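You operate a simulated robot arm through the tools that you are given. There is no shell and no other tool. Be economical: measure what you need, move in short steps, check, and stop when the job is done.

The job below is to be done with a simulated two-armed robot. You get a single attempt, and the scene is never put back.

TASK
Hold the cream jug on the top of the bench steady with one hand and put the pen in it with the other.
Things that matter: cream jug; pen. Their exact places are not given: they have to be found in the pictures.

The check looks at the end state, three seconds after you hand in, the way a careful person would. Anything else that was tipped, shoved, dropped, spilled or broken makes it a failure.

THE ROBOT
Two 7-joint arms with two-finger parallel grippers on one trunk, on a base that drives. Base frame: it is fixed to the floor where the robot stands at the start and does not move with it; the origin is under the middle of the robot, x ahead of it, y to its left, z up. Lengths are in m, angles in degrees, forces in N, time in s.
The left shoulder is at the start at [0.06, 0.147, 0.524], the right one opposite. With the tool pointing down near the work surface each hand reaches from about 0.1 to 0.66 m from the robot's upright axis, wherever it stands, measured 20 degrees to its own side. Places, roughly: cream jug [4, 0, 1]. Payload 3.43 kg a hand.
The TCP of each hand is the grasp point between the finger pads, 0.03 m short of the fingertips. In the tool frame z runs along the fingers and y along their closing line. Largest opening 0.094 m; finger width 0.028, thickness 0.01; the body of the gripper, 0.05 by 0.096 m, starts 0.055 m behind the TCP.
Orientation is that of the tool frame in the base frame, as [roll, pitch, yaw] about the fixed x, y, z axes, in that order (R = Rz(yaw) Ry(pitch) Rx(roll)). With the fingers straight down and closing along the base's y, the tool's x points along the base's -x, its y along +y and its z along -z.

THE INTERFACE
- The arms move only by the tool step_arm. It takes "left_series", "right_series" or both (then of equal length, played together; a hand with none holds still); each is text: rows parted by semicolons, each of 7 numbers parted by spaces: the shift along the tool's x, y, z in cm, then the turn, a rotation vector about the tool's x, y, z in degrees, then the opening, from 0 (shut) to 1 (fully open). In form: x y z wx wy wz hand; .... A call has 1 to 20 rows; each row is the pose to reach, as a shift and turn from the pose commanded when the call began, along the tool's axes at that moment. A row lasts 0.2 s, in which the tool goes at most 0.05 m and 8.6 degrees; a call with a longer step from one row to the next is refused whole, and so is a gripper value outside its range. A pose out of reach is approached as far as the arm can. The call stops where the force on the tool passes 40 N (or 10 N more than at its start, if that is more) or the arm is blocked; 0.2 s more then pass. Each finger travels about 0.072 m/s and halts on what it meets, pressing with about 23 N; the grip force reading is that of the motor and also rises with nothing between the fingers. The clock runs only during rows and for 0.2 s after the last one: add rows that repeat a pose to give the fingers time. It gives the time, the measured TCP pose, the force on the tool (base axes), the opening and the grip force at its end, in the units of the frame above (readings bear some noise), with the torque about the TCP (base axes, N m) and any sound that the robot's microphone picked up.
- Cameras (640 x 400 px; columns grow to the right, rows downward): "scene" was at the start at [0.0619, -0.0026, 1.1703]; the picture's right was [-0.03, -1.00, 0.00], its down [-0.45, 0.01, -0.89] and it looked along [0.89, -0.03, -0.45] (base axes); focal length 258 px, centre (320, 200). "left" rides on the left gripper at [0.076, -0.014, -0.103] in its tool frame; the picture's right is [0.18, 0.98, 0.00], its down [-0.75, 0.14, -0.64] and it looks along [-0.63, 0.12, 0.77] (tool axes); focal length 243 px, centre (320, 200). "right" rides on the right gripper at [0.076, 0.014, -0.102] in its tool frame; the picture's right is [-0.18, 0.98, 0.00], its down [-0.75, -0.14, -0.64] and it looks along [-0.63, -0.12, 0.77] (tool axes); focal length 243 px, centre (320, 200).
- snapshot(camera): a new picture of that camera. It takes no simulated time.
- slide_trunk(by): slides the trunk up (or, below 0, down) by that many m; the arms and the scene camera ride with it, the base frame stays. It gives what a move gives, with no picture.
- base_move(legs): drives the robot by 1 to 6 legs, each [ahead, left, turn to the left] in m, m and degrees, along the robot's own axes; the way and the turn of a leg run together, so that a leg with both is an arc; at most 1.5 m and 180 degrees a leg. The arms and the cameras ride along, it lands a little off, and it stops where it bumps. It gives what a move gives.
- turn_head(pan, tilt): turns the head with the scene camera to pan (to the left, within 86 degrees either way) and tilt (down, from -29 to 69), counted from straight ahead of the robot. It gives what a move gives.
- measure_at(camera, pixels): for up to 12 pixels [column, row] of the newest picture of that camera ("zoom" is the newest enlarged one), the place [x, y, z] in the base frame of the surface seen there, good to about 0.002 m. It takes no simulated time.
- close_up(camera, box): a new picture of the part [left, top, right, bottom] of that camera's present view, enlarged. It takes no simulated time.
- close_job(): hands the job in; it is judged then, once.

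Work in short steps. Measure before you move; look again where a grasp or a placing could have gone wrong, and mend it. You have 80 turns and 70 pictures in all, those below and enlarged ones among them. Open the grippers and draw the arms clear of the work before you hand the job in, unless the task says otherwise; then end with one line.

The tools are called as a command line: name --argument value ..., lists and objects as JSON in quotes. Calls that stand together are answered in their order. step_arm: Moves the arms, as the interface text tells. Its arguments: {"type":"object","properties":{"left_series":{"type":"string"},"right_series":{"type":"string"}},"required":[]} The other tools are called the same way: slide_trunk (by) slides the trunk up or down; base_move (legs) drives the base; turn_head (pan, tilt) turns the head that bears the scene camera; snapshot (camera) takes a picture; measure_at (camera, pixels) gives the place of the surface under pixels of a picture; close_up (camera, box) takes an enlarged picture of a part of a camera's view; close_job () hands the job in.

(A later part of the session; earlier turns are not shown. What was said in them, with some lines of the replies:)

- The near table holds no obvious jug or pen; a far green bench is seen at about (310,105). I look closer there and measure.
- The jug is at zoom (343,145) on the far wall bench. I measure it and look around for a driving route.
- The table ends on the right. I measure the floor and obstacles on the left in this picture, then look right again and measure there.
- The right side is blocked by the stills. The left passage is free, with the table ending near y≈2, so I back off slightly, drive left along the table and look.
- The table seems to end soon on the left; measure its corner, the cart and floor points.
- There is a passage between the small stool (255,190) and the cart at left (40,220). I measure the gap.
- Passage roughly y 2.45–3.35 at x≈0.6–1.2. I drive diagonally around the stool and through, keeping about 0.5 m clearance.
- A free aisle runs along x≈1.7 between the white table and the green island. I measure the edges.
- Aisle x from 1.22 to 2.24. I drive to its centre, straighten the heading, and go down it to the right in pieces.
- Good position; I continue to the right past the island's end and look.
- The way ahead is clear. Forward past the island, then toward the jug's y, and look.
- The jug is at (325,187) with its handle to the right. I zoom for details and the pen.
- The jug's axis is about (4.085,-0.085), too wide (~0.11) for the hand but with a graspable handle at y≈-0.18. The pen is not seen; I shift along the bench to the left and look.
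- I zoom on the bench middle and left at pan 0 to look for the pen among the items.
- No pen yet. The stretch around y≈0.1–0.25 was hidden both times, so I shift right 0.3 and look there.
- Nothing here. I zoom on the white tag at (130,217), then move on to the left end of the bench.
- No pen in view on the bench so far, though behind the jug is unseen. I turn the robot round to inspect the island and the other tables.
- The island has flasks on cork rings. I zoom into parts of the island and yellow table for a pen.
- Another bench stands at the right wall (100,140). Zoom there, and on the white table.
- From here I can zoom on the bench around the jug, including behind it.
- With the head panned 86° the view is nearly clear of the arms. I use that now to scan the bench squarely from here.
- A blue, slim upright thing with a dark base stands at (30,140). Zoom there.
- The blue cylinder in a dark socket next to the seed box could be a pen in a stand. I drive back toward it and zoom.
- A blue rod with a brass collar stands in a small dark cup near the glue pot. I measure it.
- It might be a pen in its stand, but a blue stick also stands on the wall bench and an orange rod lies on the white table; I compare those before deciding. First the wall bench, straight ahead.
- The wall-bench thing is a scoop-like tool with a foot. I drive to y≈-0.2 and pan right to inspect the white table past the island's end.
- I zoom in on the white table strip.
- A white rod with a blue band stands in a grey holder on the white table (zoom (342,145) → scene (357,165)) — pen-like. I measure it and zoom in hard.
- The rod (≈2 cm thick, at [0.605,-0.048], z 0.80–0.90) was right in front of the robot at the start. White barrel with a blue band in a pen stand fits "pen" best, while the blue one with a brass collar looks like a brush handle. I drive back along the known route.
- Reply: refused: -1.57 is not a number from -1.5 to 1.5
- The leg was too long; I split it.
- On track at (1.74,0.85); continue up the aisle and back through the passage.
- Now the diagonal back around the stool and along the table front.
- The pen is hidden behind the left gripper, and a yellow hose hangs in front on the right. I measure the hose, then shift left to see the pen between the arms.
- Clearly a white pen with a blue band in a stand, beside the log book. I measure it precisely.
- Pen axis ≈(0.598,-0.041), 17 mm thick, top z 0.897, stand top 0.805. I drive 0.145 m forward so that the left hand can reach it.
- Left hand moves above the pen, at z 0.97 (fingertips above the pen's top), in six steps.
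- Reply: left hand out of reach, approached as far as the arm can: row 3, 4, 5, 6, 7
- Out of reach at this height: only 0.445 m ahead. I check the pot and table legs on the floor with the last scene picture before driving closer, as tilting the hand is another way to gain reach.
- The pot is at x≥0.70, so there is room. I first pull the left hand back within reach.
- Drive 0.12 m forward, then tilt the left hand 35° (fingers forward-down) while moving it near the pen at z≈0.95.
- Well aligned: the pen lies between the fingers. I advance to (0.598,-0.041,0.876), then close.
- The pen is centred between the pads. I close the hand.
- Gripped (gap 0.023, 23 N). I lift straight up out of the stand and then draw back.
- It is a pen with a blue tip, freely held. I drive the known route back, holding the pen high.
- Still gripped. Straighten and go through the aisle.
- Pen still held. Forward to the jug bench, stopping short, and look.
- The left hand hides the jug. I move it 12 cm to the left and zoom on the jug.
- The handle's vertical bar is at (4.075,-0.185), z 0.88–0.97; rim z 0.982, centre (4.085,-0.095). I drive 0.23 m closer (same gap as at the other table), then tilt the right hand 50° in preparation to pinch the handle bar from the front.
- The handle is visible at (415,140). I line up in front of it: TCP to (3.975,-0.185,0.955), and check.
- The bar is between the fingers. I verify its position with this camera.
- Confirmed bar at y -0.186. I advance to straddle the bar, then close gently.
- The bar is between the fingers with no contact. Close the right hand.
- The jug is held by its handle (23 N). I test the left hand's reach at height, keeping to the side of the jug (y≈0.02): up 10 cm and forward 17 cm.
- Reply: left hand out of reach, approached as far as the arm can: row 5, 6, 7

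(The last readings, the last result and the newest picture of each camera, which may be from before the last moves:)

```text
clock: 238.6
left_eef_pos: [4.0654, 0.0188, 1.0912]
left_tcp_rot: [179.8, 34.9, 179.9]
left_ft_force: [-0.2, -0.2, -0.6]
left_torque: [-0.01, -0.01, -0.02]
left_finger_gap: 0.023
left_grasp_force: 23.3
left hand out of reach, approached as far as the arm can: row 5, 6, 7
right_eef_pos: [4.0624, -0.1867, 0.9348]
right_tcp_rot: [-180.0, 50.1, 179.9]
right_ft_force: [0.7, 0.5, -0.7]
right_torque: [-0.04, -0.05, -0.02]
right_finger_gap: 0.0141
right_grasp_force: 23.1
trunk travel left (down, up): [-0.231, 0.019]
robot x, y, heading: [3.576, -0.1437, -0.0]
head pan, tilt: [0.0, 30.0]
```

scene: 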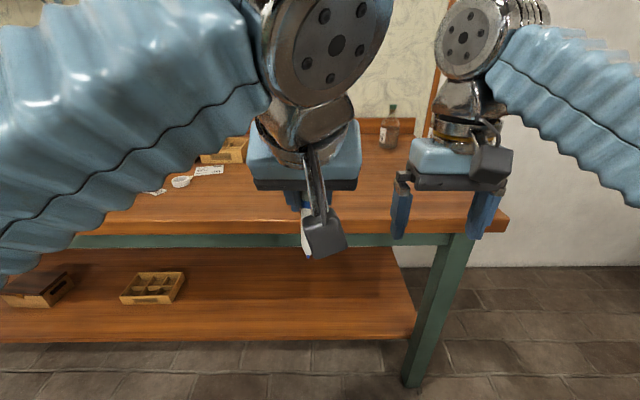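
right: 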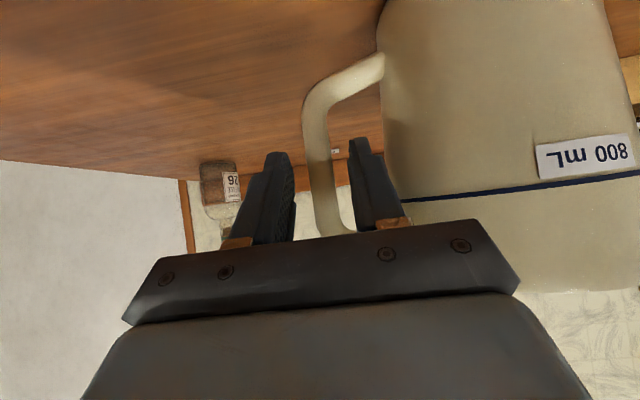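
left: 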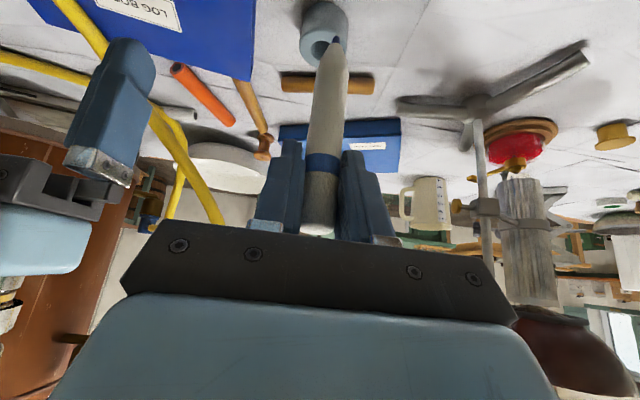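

Reach is almost enough: (4.065,0.019,1.091). I look at the pen to measure its tip.

snapshot --camera "scene"

```text
8 pictures are left
```

scene: 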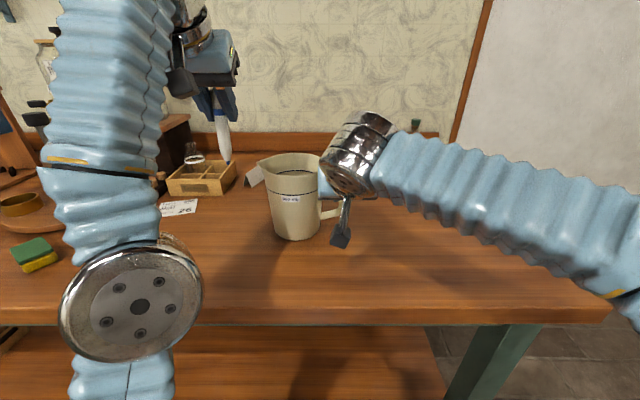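

measure_at --camera "scene" --pixels '[[228, 159], [227, 155], [225, 145], [222, 125], [218, 100], [288, 160], [262, 163], [318, 165], [290, 238]]'

```text
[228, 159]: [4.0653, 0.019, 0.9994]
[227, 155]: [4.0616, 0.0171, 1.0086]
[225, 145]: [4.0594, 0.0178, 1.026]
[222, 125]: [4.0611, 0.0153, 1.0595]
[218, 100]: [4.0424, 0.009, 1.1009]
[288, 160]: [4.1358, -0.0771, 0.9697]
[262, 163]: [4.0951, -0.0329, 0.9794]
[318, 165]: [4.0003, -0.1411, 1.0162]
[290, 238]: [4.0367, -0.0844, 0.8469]
```

The tip is at z 0.997, 9.5 cm below the TCP, already above the rim (0.984). I now turn the left hand 20° so that it comes from the left, tilt it 10° more, and raise it 1 cm, still beside the jug.

step_arm --left_series "0.15 0 -0.5 3.8 -3.3 5.5 0; 0.3 0 -1 7.6 -6.6 11 0; 0.41 0 -1.5 11.5 -10 16.4 0; 0.41 0 -1.5 11.5 -10 16.4 0"

```text
clock: 239.6
left_eef_pos: [4.0658, 0.0184, 1.123]
left_tcp_rot: [177.6, 44.7, 158.3]
left_ft_force: [0.3, 0.6, 0.1]
left_torque: [0.0, -0.01, 0.01]
left_finger_gap: 0.0229
left_grasp_force: 23.4
left hand out of reach, approached as far as the arm can: row 1, 2, 3, 4
right_eef_pos: [4.0636, -0.1858, 0.9349]
right_tcp_rot: [180.0, 50.2, -180.0]
right_ft_force: [-0.4, -0.3, -0.4]
right_torque: [-0.02, 0.03, -0.02]
right_finger_gap: 0.0141
right_grasp_force: 23.0
trunk travel left (down, up): [-0.231, 0.019]
robot x, y, heading: [3.5755, -0.1411, -0.1]
head pan, tilt: [0.0, 30.0]
```

The tip is now ~1.03 m high. I move sideways over the jug mouth to TCP (4.06,-0.075,1.118) and look.

step_arm --left_series "-0.57 -2.98 0.67 0 0 0 0; -1.13 -5.97 1.35 0 0 0 0; -1.7 -8.95 2.02 0 0 0 0; -1.7 -8.95 2.02 0 0 0 0"

snapshot --camera "scene"

snapshot --camera "left"

```text
clock: 240.6
left_eef_pos: [4.0595, -0.0738, 1.1172]
left_tcp_rot: [177.5, 44.6, 158.4]
left_ft_force: [0.1, -1.2, -0.7]
left_torque: [0.01, 0.0, 0.01]
left_finger_gap: 0.0229
left_grasp_force: 22.9
left hand out of reach, approached as far as the arm can: row 2
right_eef_pos: [4.0632, -0.1855, 0.9351]
right_tcp_rot: [-179.9, 50.1, 180.0]
right_ft_force: [0.2, 0.3, 0.7]
right_torque: [-0.07, 0.0, -0.01]
right_finger_gap: 0.0138
right_grasp_force: 23.2
trunk travel left (down, up): [-0.231, 0.019]
robot x, y, heading: [3.5762, -0.1398, 0.1]
head pan, tilt: [0.0, 30.0]
```

```text
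7 pictures are left
```

scene: 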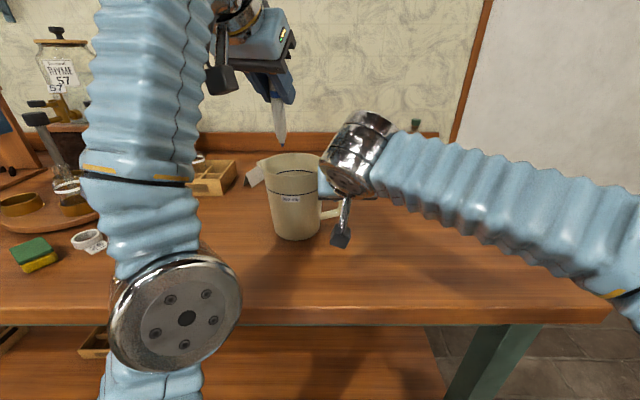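

```text
6 pictures are left
```

left: 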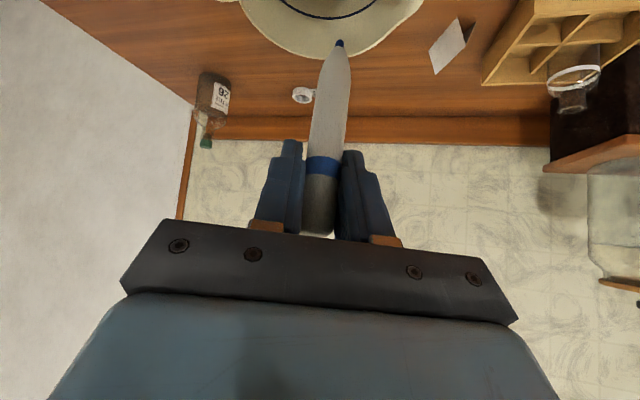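

measure_at --camera "scene" --pixels '[[282, 144], [281, 138], [279, 120], [292, 154], [290, 172], [268, 175], [318, 172]]'

measure_at --camera "left" --pixels '[[340, 44], [338, 56], [345, 52], [410, 15], [250, 20]]'

```text
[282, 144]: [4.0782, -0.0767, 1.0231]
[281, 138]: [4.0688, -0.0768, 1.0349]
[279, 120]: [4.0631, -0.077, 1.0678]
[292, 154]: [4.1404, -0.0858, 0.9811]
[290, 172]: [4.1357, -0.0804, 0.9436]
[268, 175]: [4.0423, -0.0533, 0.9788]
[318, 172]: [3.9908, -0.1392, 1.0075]
```

```text
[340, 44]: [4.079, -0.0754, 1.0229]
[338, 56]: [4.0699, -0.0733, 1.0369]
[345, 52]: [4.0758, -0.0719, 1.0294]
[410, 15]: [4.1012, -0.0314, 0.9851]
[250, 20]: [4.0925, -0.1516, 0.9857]
```

The tip is over the mouth at (4.078,-0.076), near its centre (4.085,-0.092). I lower it 12.5 cm straight down.

step_arm --left_series "2.2 -0.1 2.22 0 0 0 0; 4.4 -0.19 4.44 0 0 0 0; 6.6 -0.28 6.66 0 0 0 0; 8.79 -0.37 8.88 0 0 0 0; 8.79 -0.37 8.88 0 0 0 0"

snapshot --camera "left"

```text
clock: 241.8
left_eef_pos: [4.1149, -0.0914, 1.0864]
left_tcp_rot: [177.6, 44.6, 158.4]
left_ft_force: [0.3, -1.3, -0.3]
left_torque: [0.02, -0.01, 0.0]
left_finger_gap: 0.0228
left_grasp_force: 22.8
left hand out of reach, approached as far as the arm can: row 1, 2, 3, 4, 5
right_eef_pos: [4.063, -0.1872, 0.935]
right_tcp_rot: [-180.0, 50.2, -180.0]
right_ft_force: [0.2, -0.1, 0.2]
right_torque: [-0.04, 0.01, -0.01]
right_finger_gap: 0.0141
right_grasp_force: 22.8
trunk travel left (down, up): [-0.231, 0.019]
robot x, y, heading: [3.5739, -0.1412, -0.2]
head pan, tilt: [0.0, 30.0]
```

```text
5 pictures are left
```

left: 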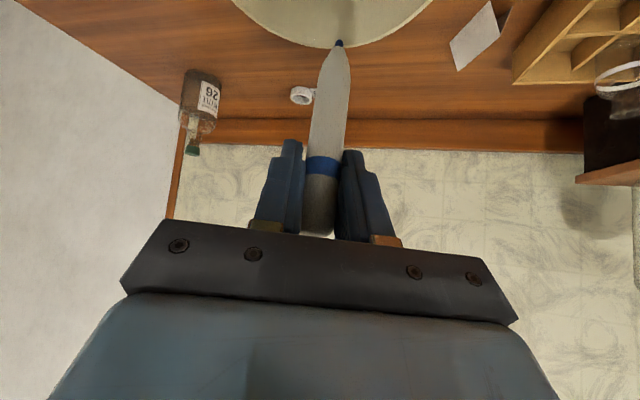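

The arm could not follow downward in this twisted posture and slid forward instead (tip still above the mouth, no contact). I go back to where it was.

step_arm --left_series "0.8 0 -2 0 0 0 0; 1.55 0 -4 0 0 0 0; 2.31 0 -5.95 0 0 0 0; 2.31 0 -5.95 0 0 0 0"

```text
clock: 242.8
left_eef_pos: [4.0612, -0.071, 1.1182]
left_tcp_rot: [177.6, 44.6, 158.5]
left_ft_force: [-1.2, 0.2, -0.1]
left_torque: [0.03, 0.0, -0.04]
left_finger_gap: 0.023
left_grasp_force: 23.4
left hand out of reach, approached as far as the arm can: row 1, 2, 3, 4
right_eef_pos: [4.063, -0.1859, 0.9351]
right_tcp_rot: [179.9, 50.1, 180.0]
right_ft_force: [-0.6, 0.6, -0.3]
right_torque: [-0.09, -0.03, 0.01]
right_finger_gap: 0.0141
right_grasp_force: 23.1
trunk travel left (down, up): [-0.231, 0.019]
robot x, y, heading: [3.5771, -0.1432, 0.0]
head pan, tilt: [0.0, 30.0]
```

I undo the 20° turn about the vertical in place, moving 1 cm back from the reach limit.

step_arm --left_series "0.2 -0.1 -0.2 -4.7 0.2 -4.7 0; 0.45 -0.2 -0.45 -9.4 0.4 -9.4 0; 0.66 -0.34 -0.67 -14.1 0.6 -14.2 0; 0.66 -0.34 -0.67 -14.1 0.6 -14.2 0"

```text
clock: 243.8
left_eef_pos: [4.0526, -0.0733, 1.1196]
left_tcp_rot: [177.7, 44.7, 178.4]
left_ft_force: [0.5, -0.4, -0.8]
left_torque: [-0.02, 0.02, 0.01]
left_finger_gap: 0.0228
left_grasp_force: 22.8
right_eef_pos: [4.0636, -0.1855, 0.9348]
right_tcp_rot: [-180.0, 50.1, -179.9]
right_ft_force: [-0.3, -0.9, -1.8]
right_torque: [-0.04, 0.01, -0.03]
right_finger_gap: 0.0138
right_grasp_force: 22.7
trunk travel left (down, up): [-0.231, 0.019]
robot x, y, heading: [3.5776, -0.1423, -0.1]
head pan, tilt: [0.0, 30.0]
```

Within reach again, tip at ≈(4.069,-0.075,1.025). I lower by 3 cm as a test.

step_arm --left_series "1.05 -0.05 1.07 0 0 0 0; 2.1 -0.1 2.13 0 0 0 0; 2.1 -0.1 2.13 0 0 0 0"

```text
clock: 244.6
left_eef_pos: [4.0627, -0.0758, 1.1106]
left_tcp_rot: [177.7, 44.6, 178.5]
left_ft_force: [-0.3, -0.5, -0.8]
left_torque: [-0.03, -0.02, 0.01]
left_finger_gap: 0.0229
left_grasp_force: 23.1
left hand out of reach, approached as far as the arm can: row 1, 2, 3
right_eef_pos: [4.0624, -0.1869, 0.9355]
right_tcp_rot: [-180.0, 50.2, 180.0]
right_ft_force: [0.2, -0.7, 0.0]
right_torque: [-0.06, 0.01, 0.0]
right_finger_gap: 0.0139
right_grasp_force: 22.8
trunk travel left (down, up): [-0.231, 0.019]
robot x, y, heading: [3.5737, -0.1404, 0.0]
head pan, tilt: [0.0, 30.0]
```

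Lowering is limited at this tilt. The 35° tilt worked for low poses before, so I tilt back 10° while staying above the mouth.

step_arm --left_series "0.5 0.15 -0.3 0 5 0 0; 1.06 0.3 -0.63 0 10 0 0; 1.06 0.3 -0.63 0 10 0 0"

```text
clock: 245.4
left_eef_pos: [4.0449, -0.0774, 1.0889]
left_tcp_rot: [177.6, 36.0, 178.5]
left_ft_force: [0.4, 0.1, -0.8]
left_torque: [0.0, 0.0, 0.02]
left_finger_gap: 0.023
left_grasp_force: 23.6
left hand out of reach, approached as far as the arm can: row 1, 2, 3
right_eef_pos: [4.0619, -0.186, 0.935]
right_tcp_rot: [180.0, 50.1, -179.9]
right_ft_force: [-0.6, 0.1, -0.1]
right_torque: [-0.07, -0.01, 0.04]
right_finger_gap: 0.0142
right_grasp_force: 23.0
trunk travel left (down, up): [-0.231, 0.019]
robot x, y, heading: [3.5765, -0.1389, 0.3]
head pan, tilt: [0.0, 30.0]
```

Now at (4.045,-0.077,1.089), tip ≈0.994 just above the rim. I try lowering 4 cm with 0.8 cm forward.

step_arm --left_series "-0.3 -0.05 0.9 0 0 0 0; 0.7 -0.05 2.2 0 0 0 0; 1.7 -0.1 3.7 0 0 0 0; 1.7 -0.1 3.7 0 0 0 0"

close_up --camera "scene" --box '[200, 40, 400, 250]'

```text
clock: 246.4
left_eef_pos: [4.0526, -0.0786, 1.0494]
left_tcp_rot: [178.0, 34.7, 179.0]
left_ft_force: [-0.6, -0.5, -0.6]
left_torque: [0.03, -0.03, 0.03]
left_finger_gap: 0.0229
left_grasp_force: 22.7
right_eef_pos: [4.0621, -0.1859, 0.9357]
right_tcp_rot: [-180.0, 50.1, 179.9]
right_ft_force: [0.1, 0.2, 0.0]
right_torque: [-0.05, -0.02, -0.01]
right_finger_gap: 0.0143
right_grasp_force: 23.2
trunk travel left (down, up): [-0.231, 0.019]
robot x, y, heading: [3.5776, -0.1417, 0.0]
head pan, tilt: [0.0, 30.0]
```

```text
1.90 times, centred on (300, 145) of scene
```

zoom: 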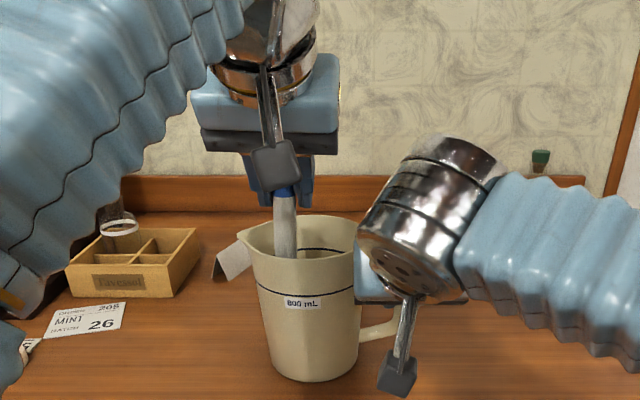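

The pen's tip is inside the jug mouth. I lower another 5.5 cm, edging 0.5 cm left away from the right hand.

step_arm --left_series "0.7 0.3 1.3 0 0 0 0; 1.4 0.4 2.5 0 0 0 0; 2.1 0.4 3.7 0 0 0 0; 2.72 0.4 4.8 0 0 0 0; 2.72 0.4 4.8 0 0 0 0"

```text
clock: 247.6
left_eef_pos: [4.054, -0.0738, 0.9955]
left_tcp_rot: [177.9, 34.7, 179.0]
left_ft_force: [1.5, -3.5, 5.0]
left_torque: [0.09, -0.01, -0.02]
left_finger_gap: 0.0228
left_grasp_force: 22.4
right_eef_pos: [4.0622, -0.1864, 0.9347]
right_tcp_rot: [-180.0, 50.2, -180.0]
right_ft_force: [-0.7, 3.2, 0.6]
right_torque: [-0.18, -0.45, 0.07]
right_finger_gap: 0.0139
right_grasp_force: 22.7
trunk travel left (down, up): [-0.231, 0.019]
robot x, y, heading: [3.5773, -0.1419, -0.2]
head pan, tilt: [0.0, 30.0]
```

A light 5 N touch on the jug's left wall. I shift 0.6 cm back right and 0.5 cm forward, see whether it eases, then open just enough to release.

step_arm --left_series "-0.4 -0.6 0.28 0 0 0 0; -0.4 -0.6 0.28 0 0 0 0"

step_arm --left_series "0 0 0 0 0 0 0.3; 0 0 0 0 0 0 0.38; 0 0 0 0 0 0 0.4; 0 0 0 0 0 0 0.4; 0 0 0 0 0 0 0.4"

snapshot --camera "left"

```text
clock: 248.2
left_eef_pos: [4.0593, -0.078, 0.9928]
left_tcp_rot: [177.9, 34.7, 178.9]
left_ft_force: [0.1, -0.2, -0.4]
left_torque: [-0.01, -0.01, 0.01]
left_finger_gap: 0.0228
left_grasp_force: 22.9
right_eef_pos: [4.0628, -0.1873, 0.9351]
right_tcp_rot: [180.0, 50.1, 180.0]
right_ft_force: [0.9, -0.4, 1.0]
right_torque: [-0.05, -0.01, 0.01]
right_finger_gap: 0.014
right_grasp_force: 23.0
trunk travel left (down, up): [-0.231, 0.019]
robot x, y, heading: [3.5737, -0.145, -0.0]
head pan, tilt: [0.0, 30.0]
```

```text
clock: 249.4
left_eef_pos: [4.06, -0.0793, 0.9929]
left_tcp_rot: [177.9, 34.7, 178.9]
left_ft_force: [-0.2, -1.9, -0.5]
left_torque: [-0.05, 0.03, -0.01]
left_finger_gap: 0.0362
left_grasp_force: 0.1
right_eef_pos: [4.0619, -0.185, 0.9351]
right_tcp_rot: [179.9, 50.1, -180.0]
right_ft_force: [-1.0, 2.0, 0.0]
right_torque: [-0.12, -0.05, 0.08]
right_finger_gap: 0.0144
right_grasp_force: 22.8
trunk travel left (down, up): [-0.231, 0.019]
robot x, y, heading: [3.5733, -0.1424, -0.3]
head pan, tilt: [0.0, 30.0]
```

```text
3 pictures are left
```

left: 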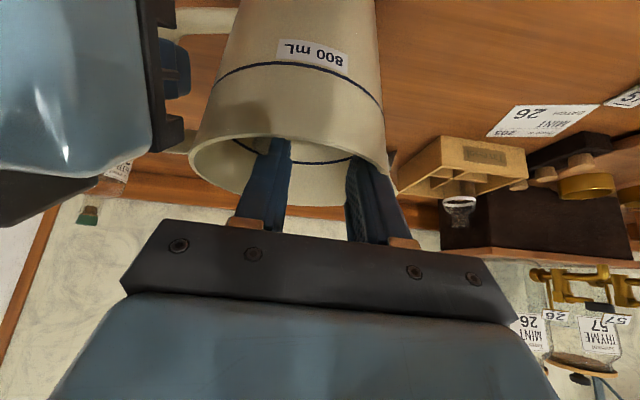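

The pen has dropped into the jug. I raise the left hand straight up and draw it back and to the left.

step_arm --left_series "-1.42 -0.2 -2.06 0 0 0 0.4; -2.85 -0.2 -4.1 0 0 0 0.4; -3.75 -0.2 -7.15 0 0 0 0.4; -1 0 -10.25 0 0 0 0.4; 2.3 1 -12.5 0 0 0 0.4; 5.5 3.5 -14.5 0 0 0 0.4; 6 8 -14.8 0 0 0 0.4; 6 12 -14.8 0 0 0 0.6; 6 12 -14.8 0 0 0 1"

close_up --camera "scene" --box '[240, 120, 380, 250]'

```text
clock: 251.4
left_eef_pos: [3.9265, 0.0411, 1.0839]
left_tcp_rot: [177.8, 34.8, 178.9]
left_ft_force: [-0.4, -0.1, 0.5]
left_torque: [-0.04, -0.01, -0.03]
left_finger_gap: 0.0941
left_grasp_force: 0.1
right_eef_pos: [4.0638, -0.1855, 0.936]
right_tcp_rot: [180.0, 50.1, 180.0]
right_ft_force: [-0.4, -0.2, 2.3]
right_torque: [-0.07, 0.02, -0.01]
right_finger_gap: 0.0143
right_grasp_force: 22.9
trunk travel left (down, up): [-0.231, 0.019]
robot x, y, heading: [3.5794, -0.142, -0.2]
head pan, tilt: [0.0, 30.0]
```

```text
3.08 times, centred on (310, 185) of scene
```

zoom: 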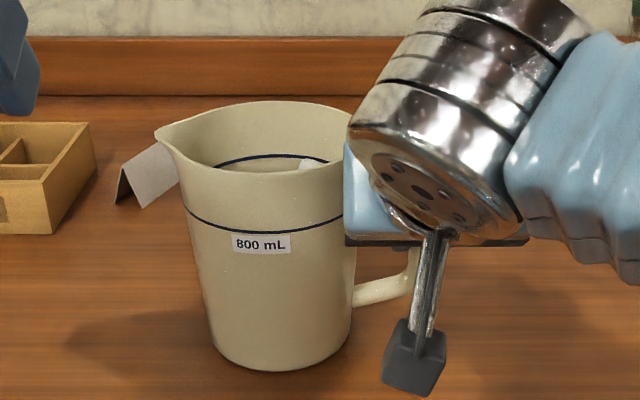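

The pen's end shows inside the jug at (312,163), leaning on the wall. I open the right hand just enough and back it out along its approach.

step_arm --right_series "0 0 0 0 0 0 0.25; 0 0 0 0 0 0 0.36; 0 0 0 0 0 0 0.36; 1 0 -2 0 0 0 0.36; 2 0 -4.1 0 0 0 0.36; 3 0 -6.1 0 0 0 0.36; 3.97 0 -8.1 0 0 0 0.36; 4.5 -3 -11 0 0 0 0.5; 4.5 -7 -12 0 0 0 1; 4.5 -10 -12 0 0 0 1"

close_up --camera "scene" --box '[220, 100, 420, 260]'

```text
clock: 253.6
left_eef_pos: [3.9276, 0.041, 1.0832]
left_tcp_rot: [178.0, 34.7, 178.9]
left_ft_force: [-0.2, -0.2, 0.0]
left_torque: [-0.01, -0.01, -0.02]
left_finger_gap: 0.0939
left_grasp_force: 0.1
right_eef_pos: [3.9416, -0.2851, 0.9764]
right_tcp_rot: [180.0, 50.1, 180.0]
right_ft_force: [-0.2, 0.5, -0.7]
right_torque: [0.0, 0.02, -0.03]
right_finger_gap: 0.0938
right_grasp_force: 0.1
trunk travel left (down, up): [-0.231, 0.019]
robot x, y, heading: [3.5756, -0.1419, 0.1]
head pan, tilt: [0.0, 30.0]
```

```text
2.50 times, centred on (320, 180) of scene
```

zoom: 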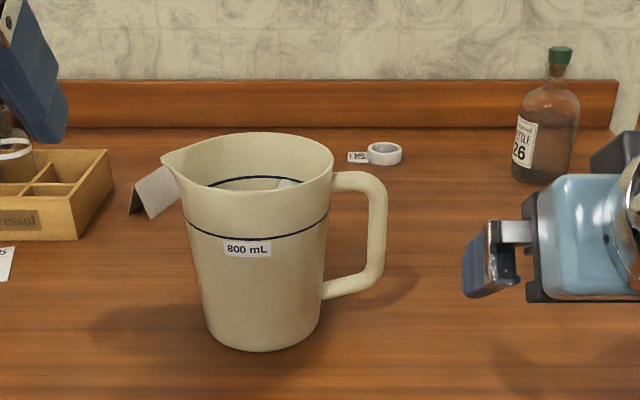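

The jug stands upright and unmoved with the pen inside, and both hands are open. I back the robot off a little and hand in.

base_move --legs '[[-0.2, 0, 0]]'

close_job

```text
clock: 255.2
left_eef_pos: [3.7272, 0.0408, 1.0831]
left_tcp_rot: [178.0, 34.7, 178.8]
left_ft_force: [-0.1, -0.1, 0.2]
left_torque: [-0.02, 0.03, -0.02]
left_finger_gap: 0.0938
left_grasp_force: 0.1
right_eef_pos: [3.7422, -0.2843, 0.9767]
right_tcp_rot: [179.9, 50.1, 179.9]
right_ft_force: [-0.5, 0.3, -0.6]
right_torque: [0.02, -0.02, -0.02]
right_finger_gap: 0.0942
right_grasp_force: 0.1
trunk travel left (down, up): [-0.231, 0.019]
robot x, y, heading: [3.3765, -0.1414, 0.2]
head pan, tilt: [0.0, 30.0]
```

```text
The job is handed in.
```

The pen is in the cream jug on the far bench: the right hand held the jug by its handle while the left hand lowered and released the pen, and the last picture shows the jug upright with the pen inside and nothing tipped in view.
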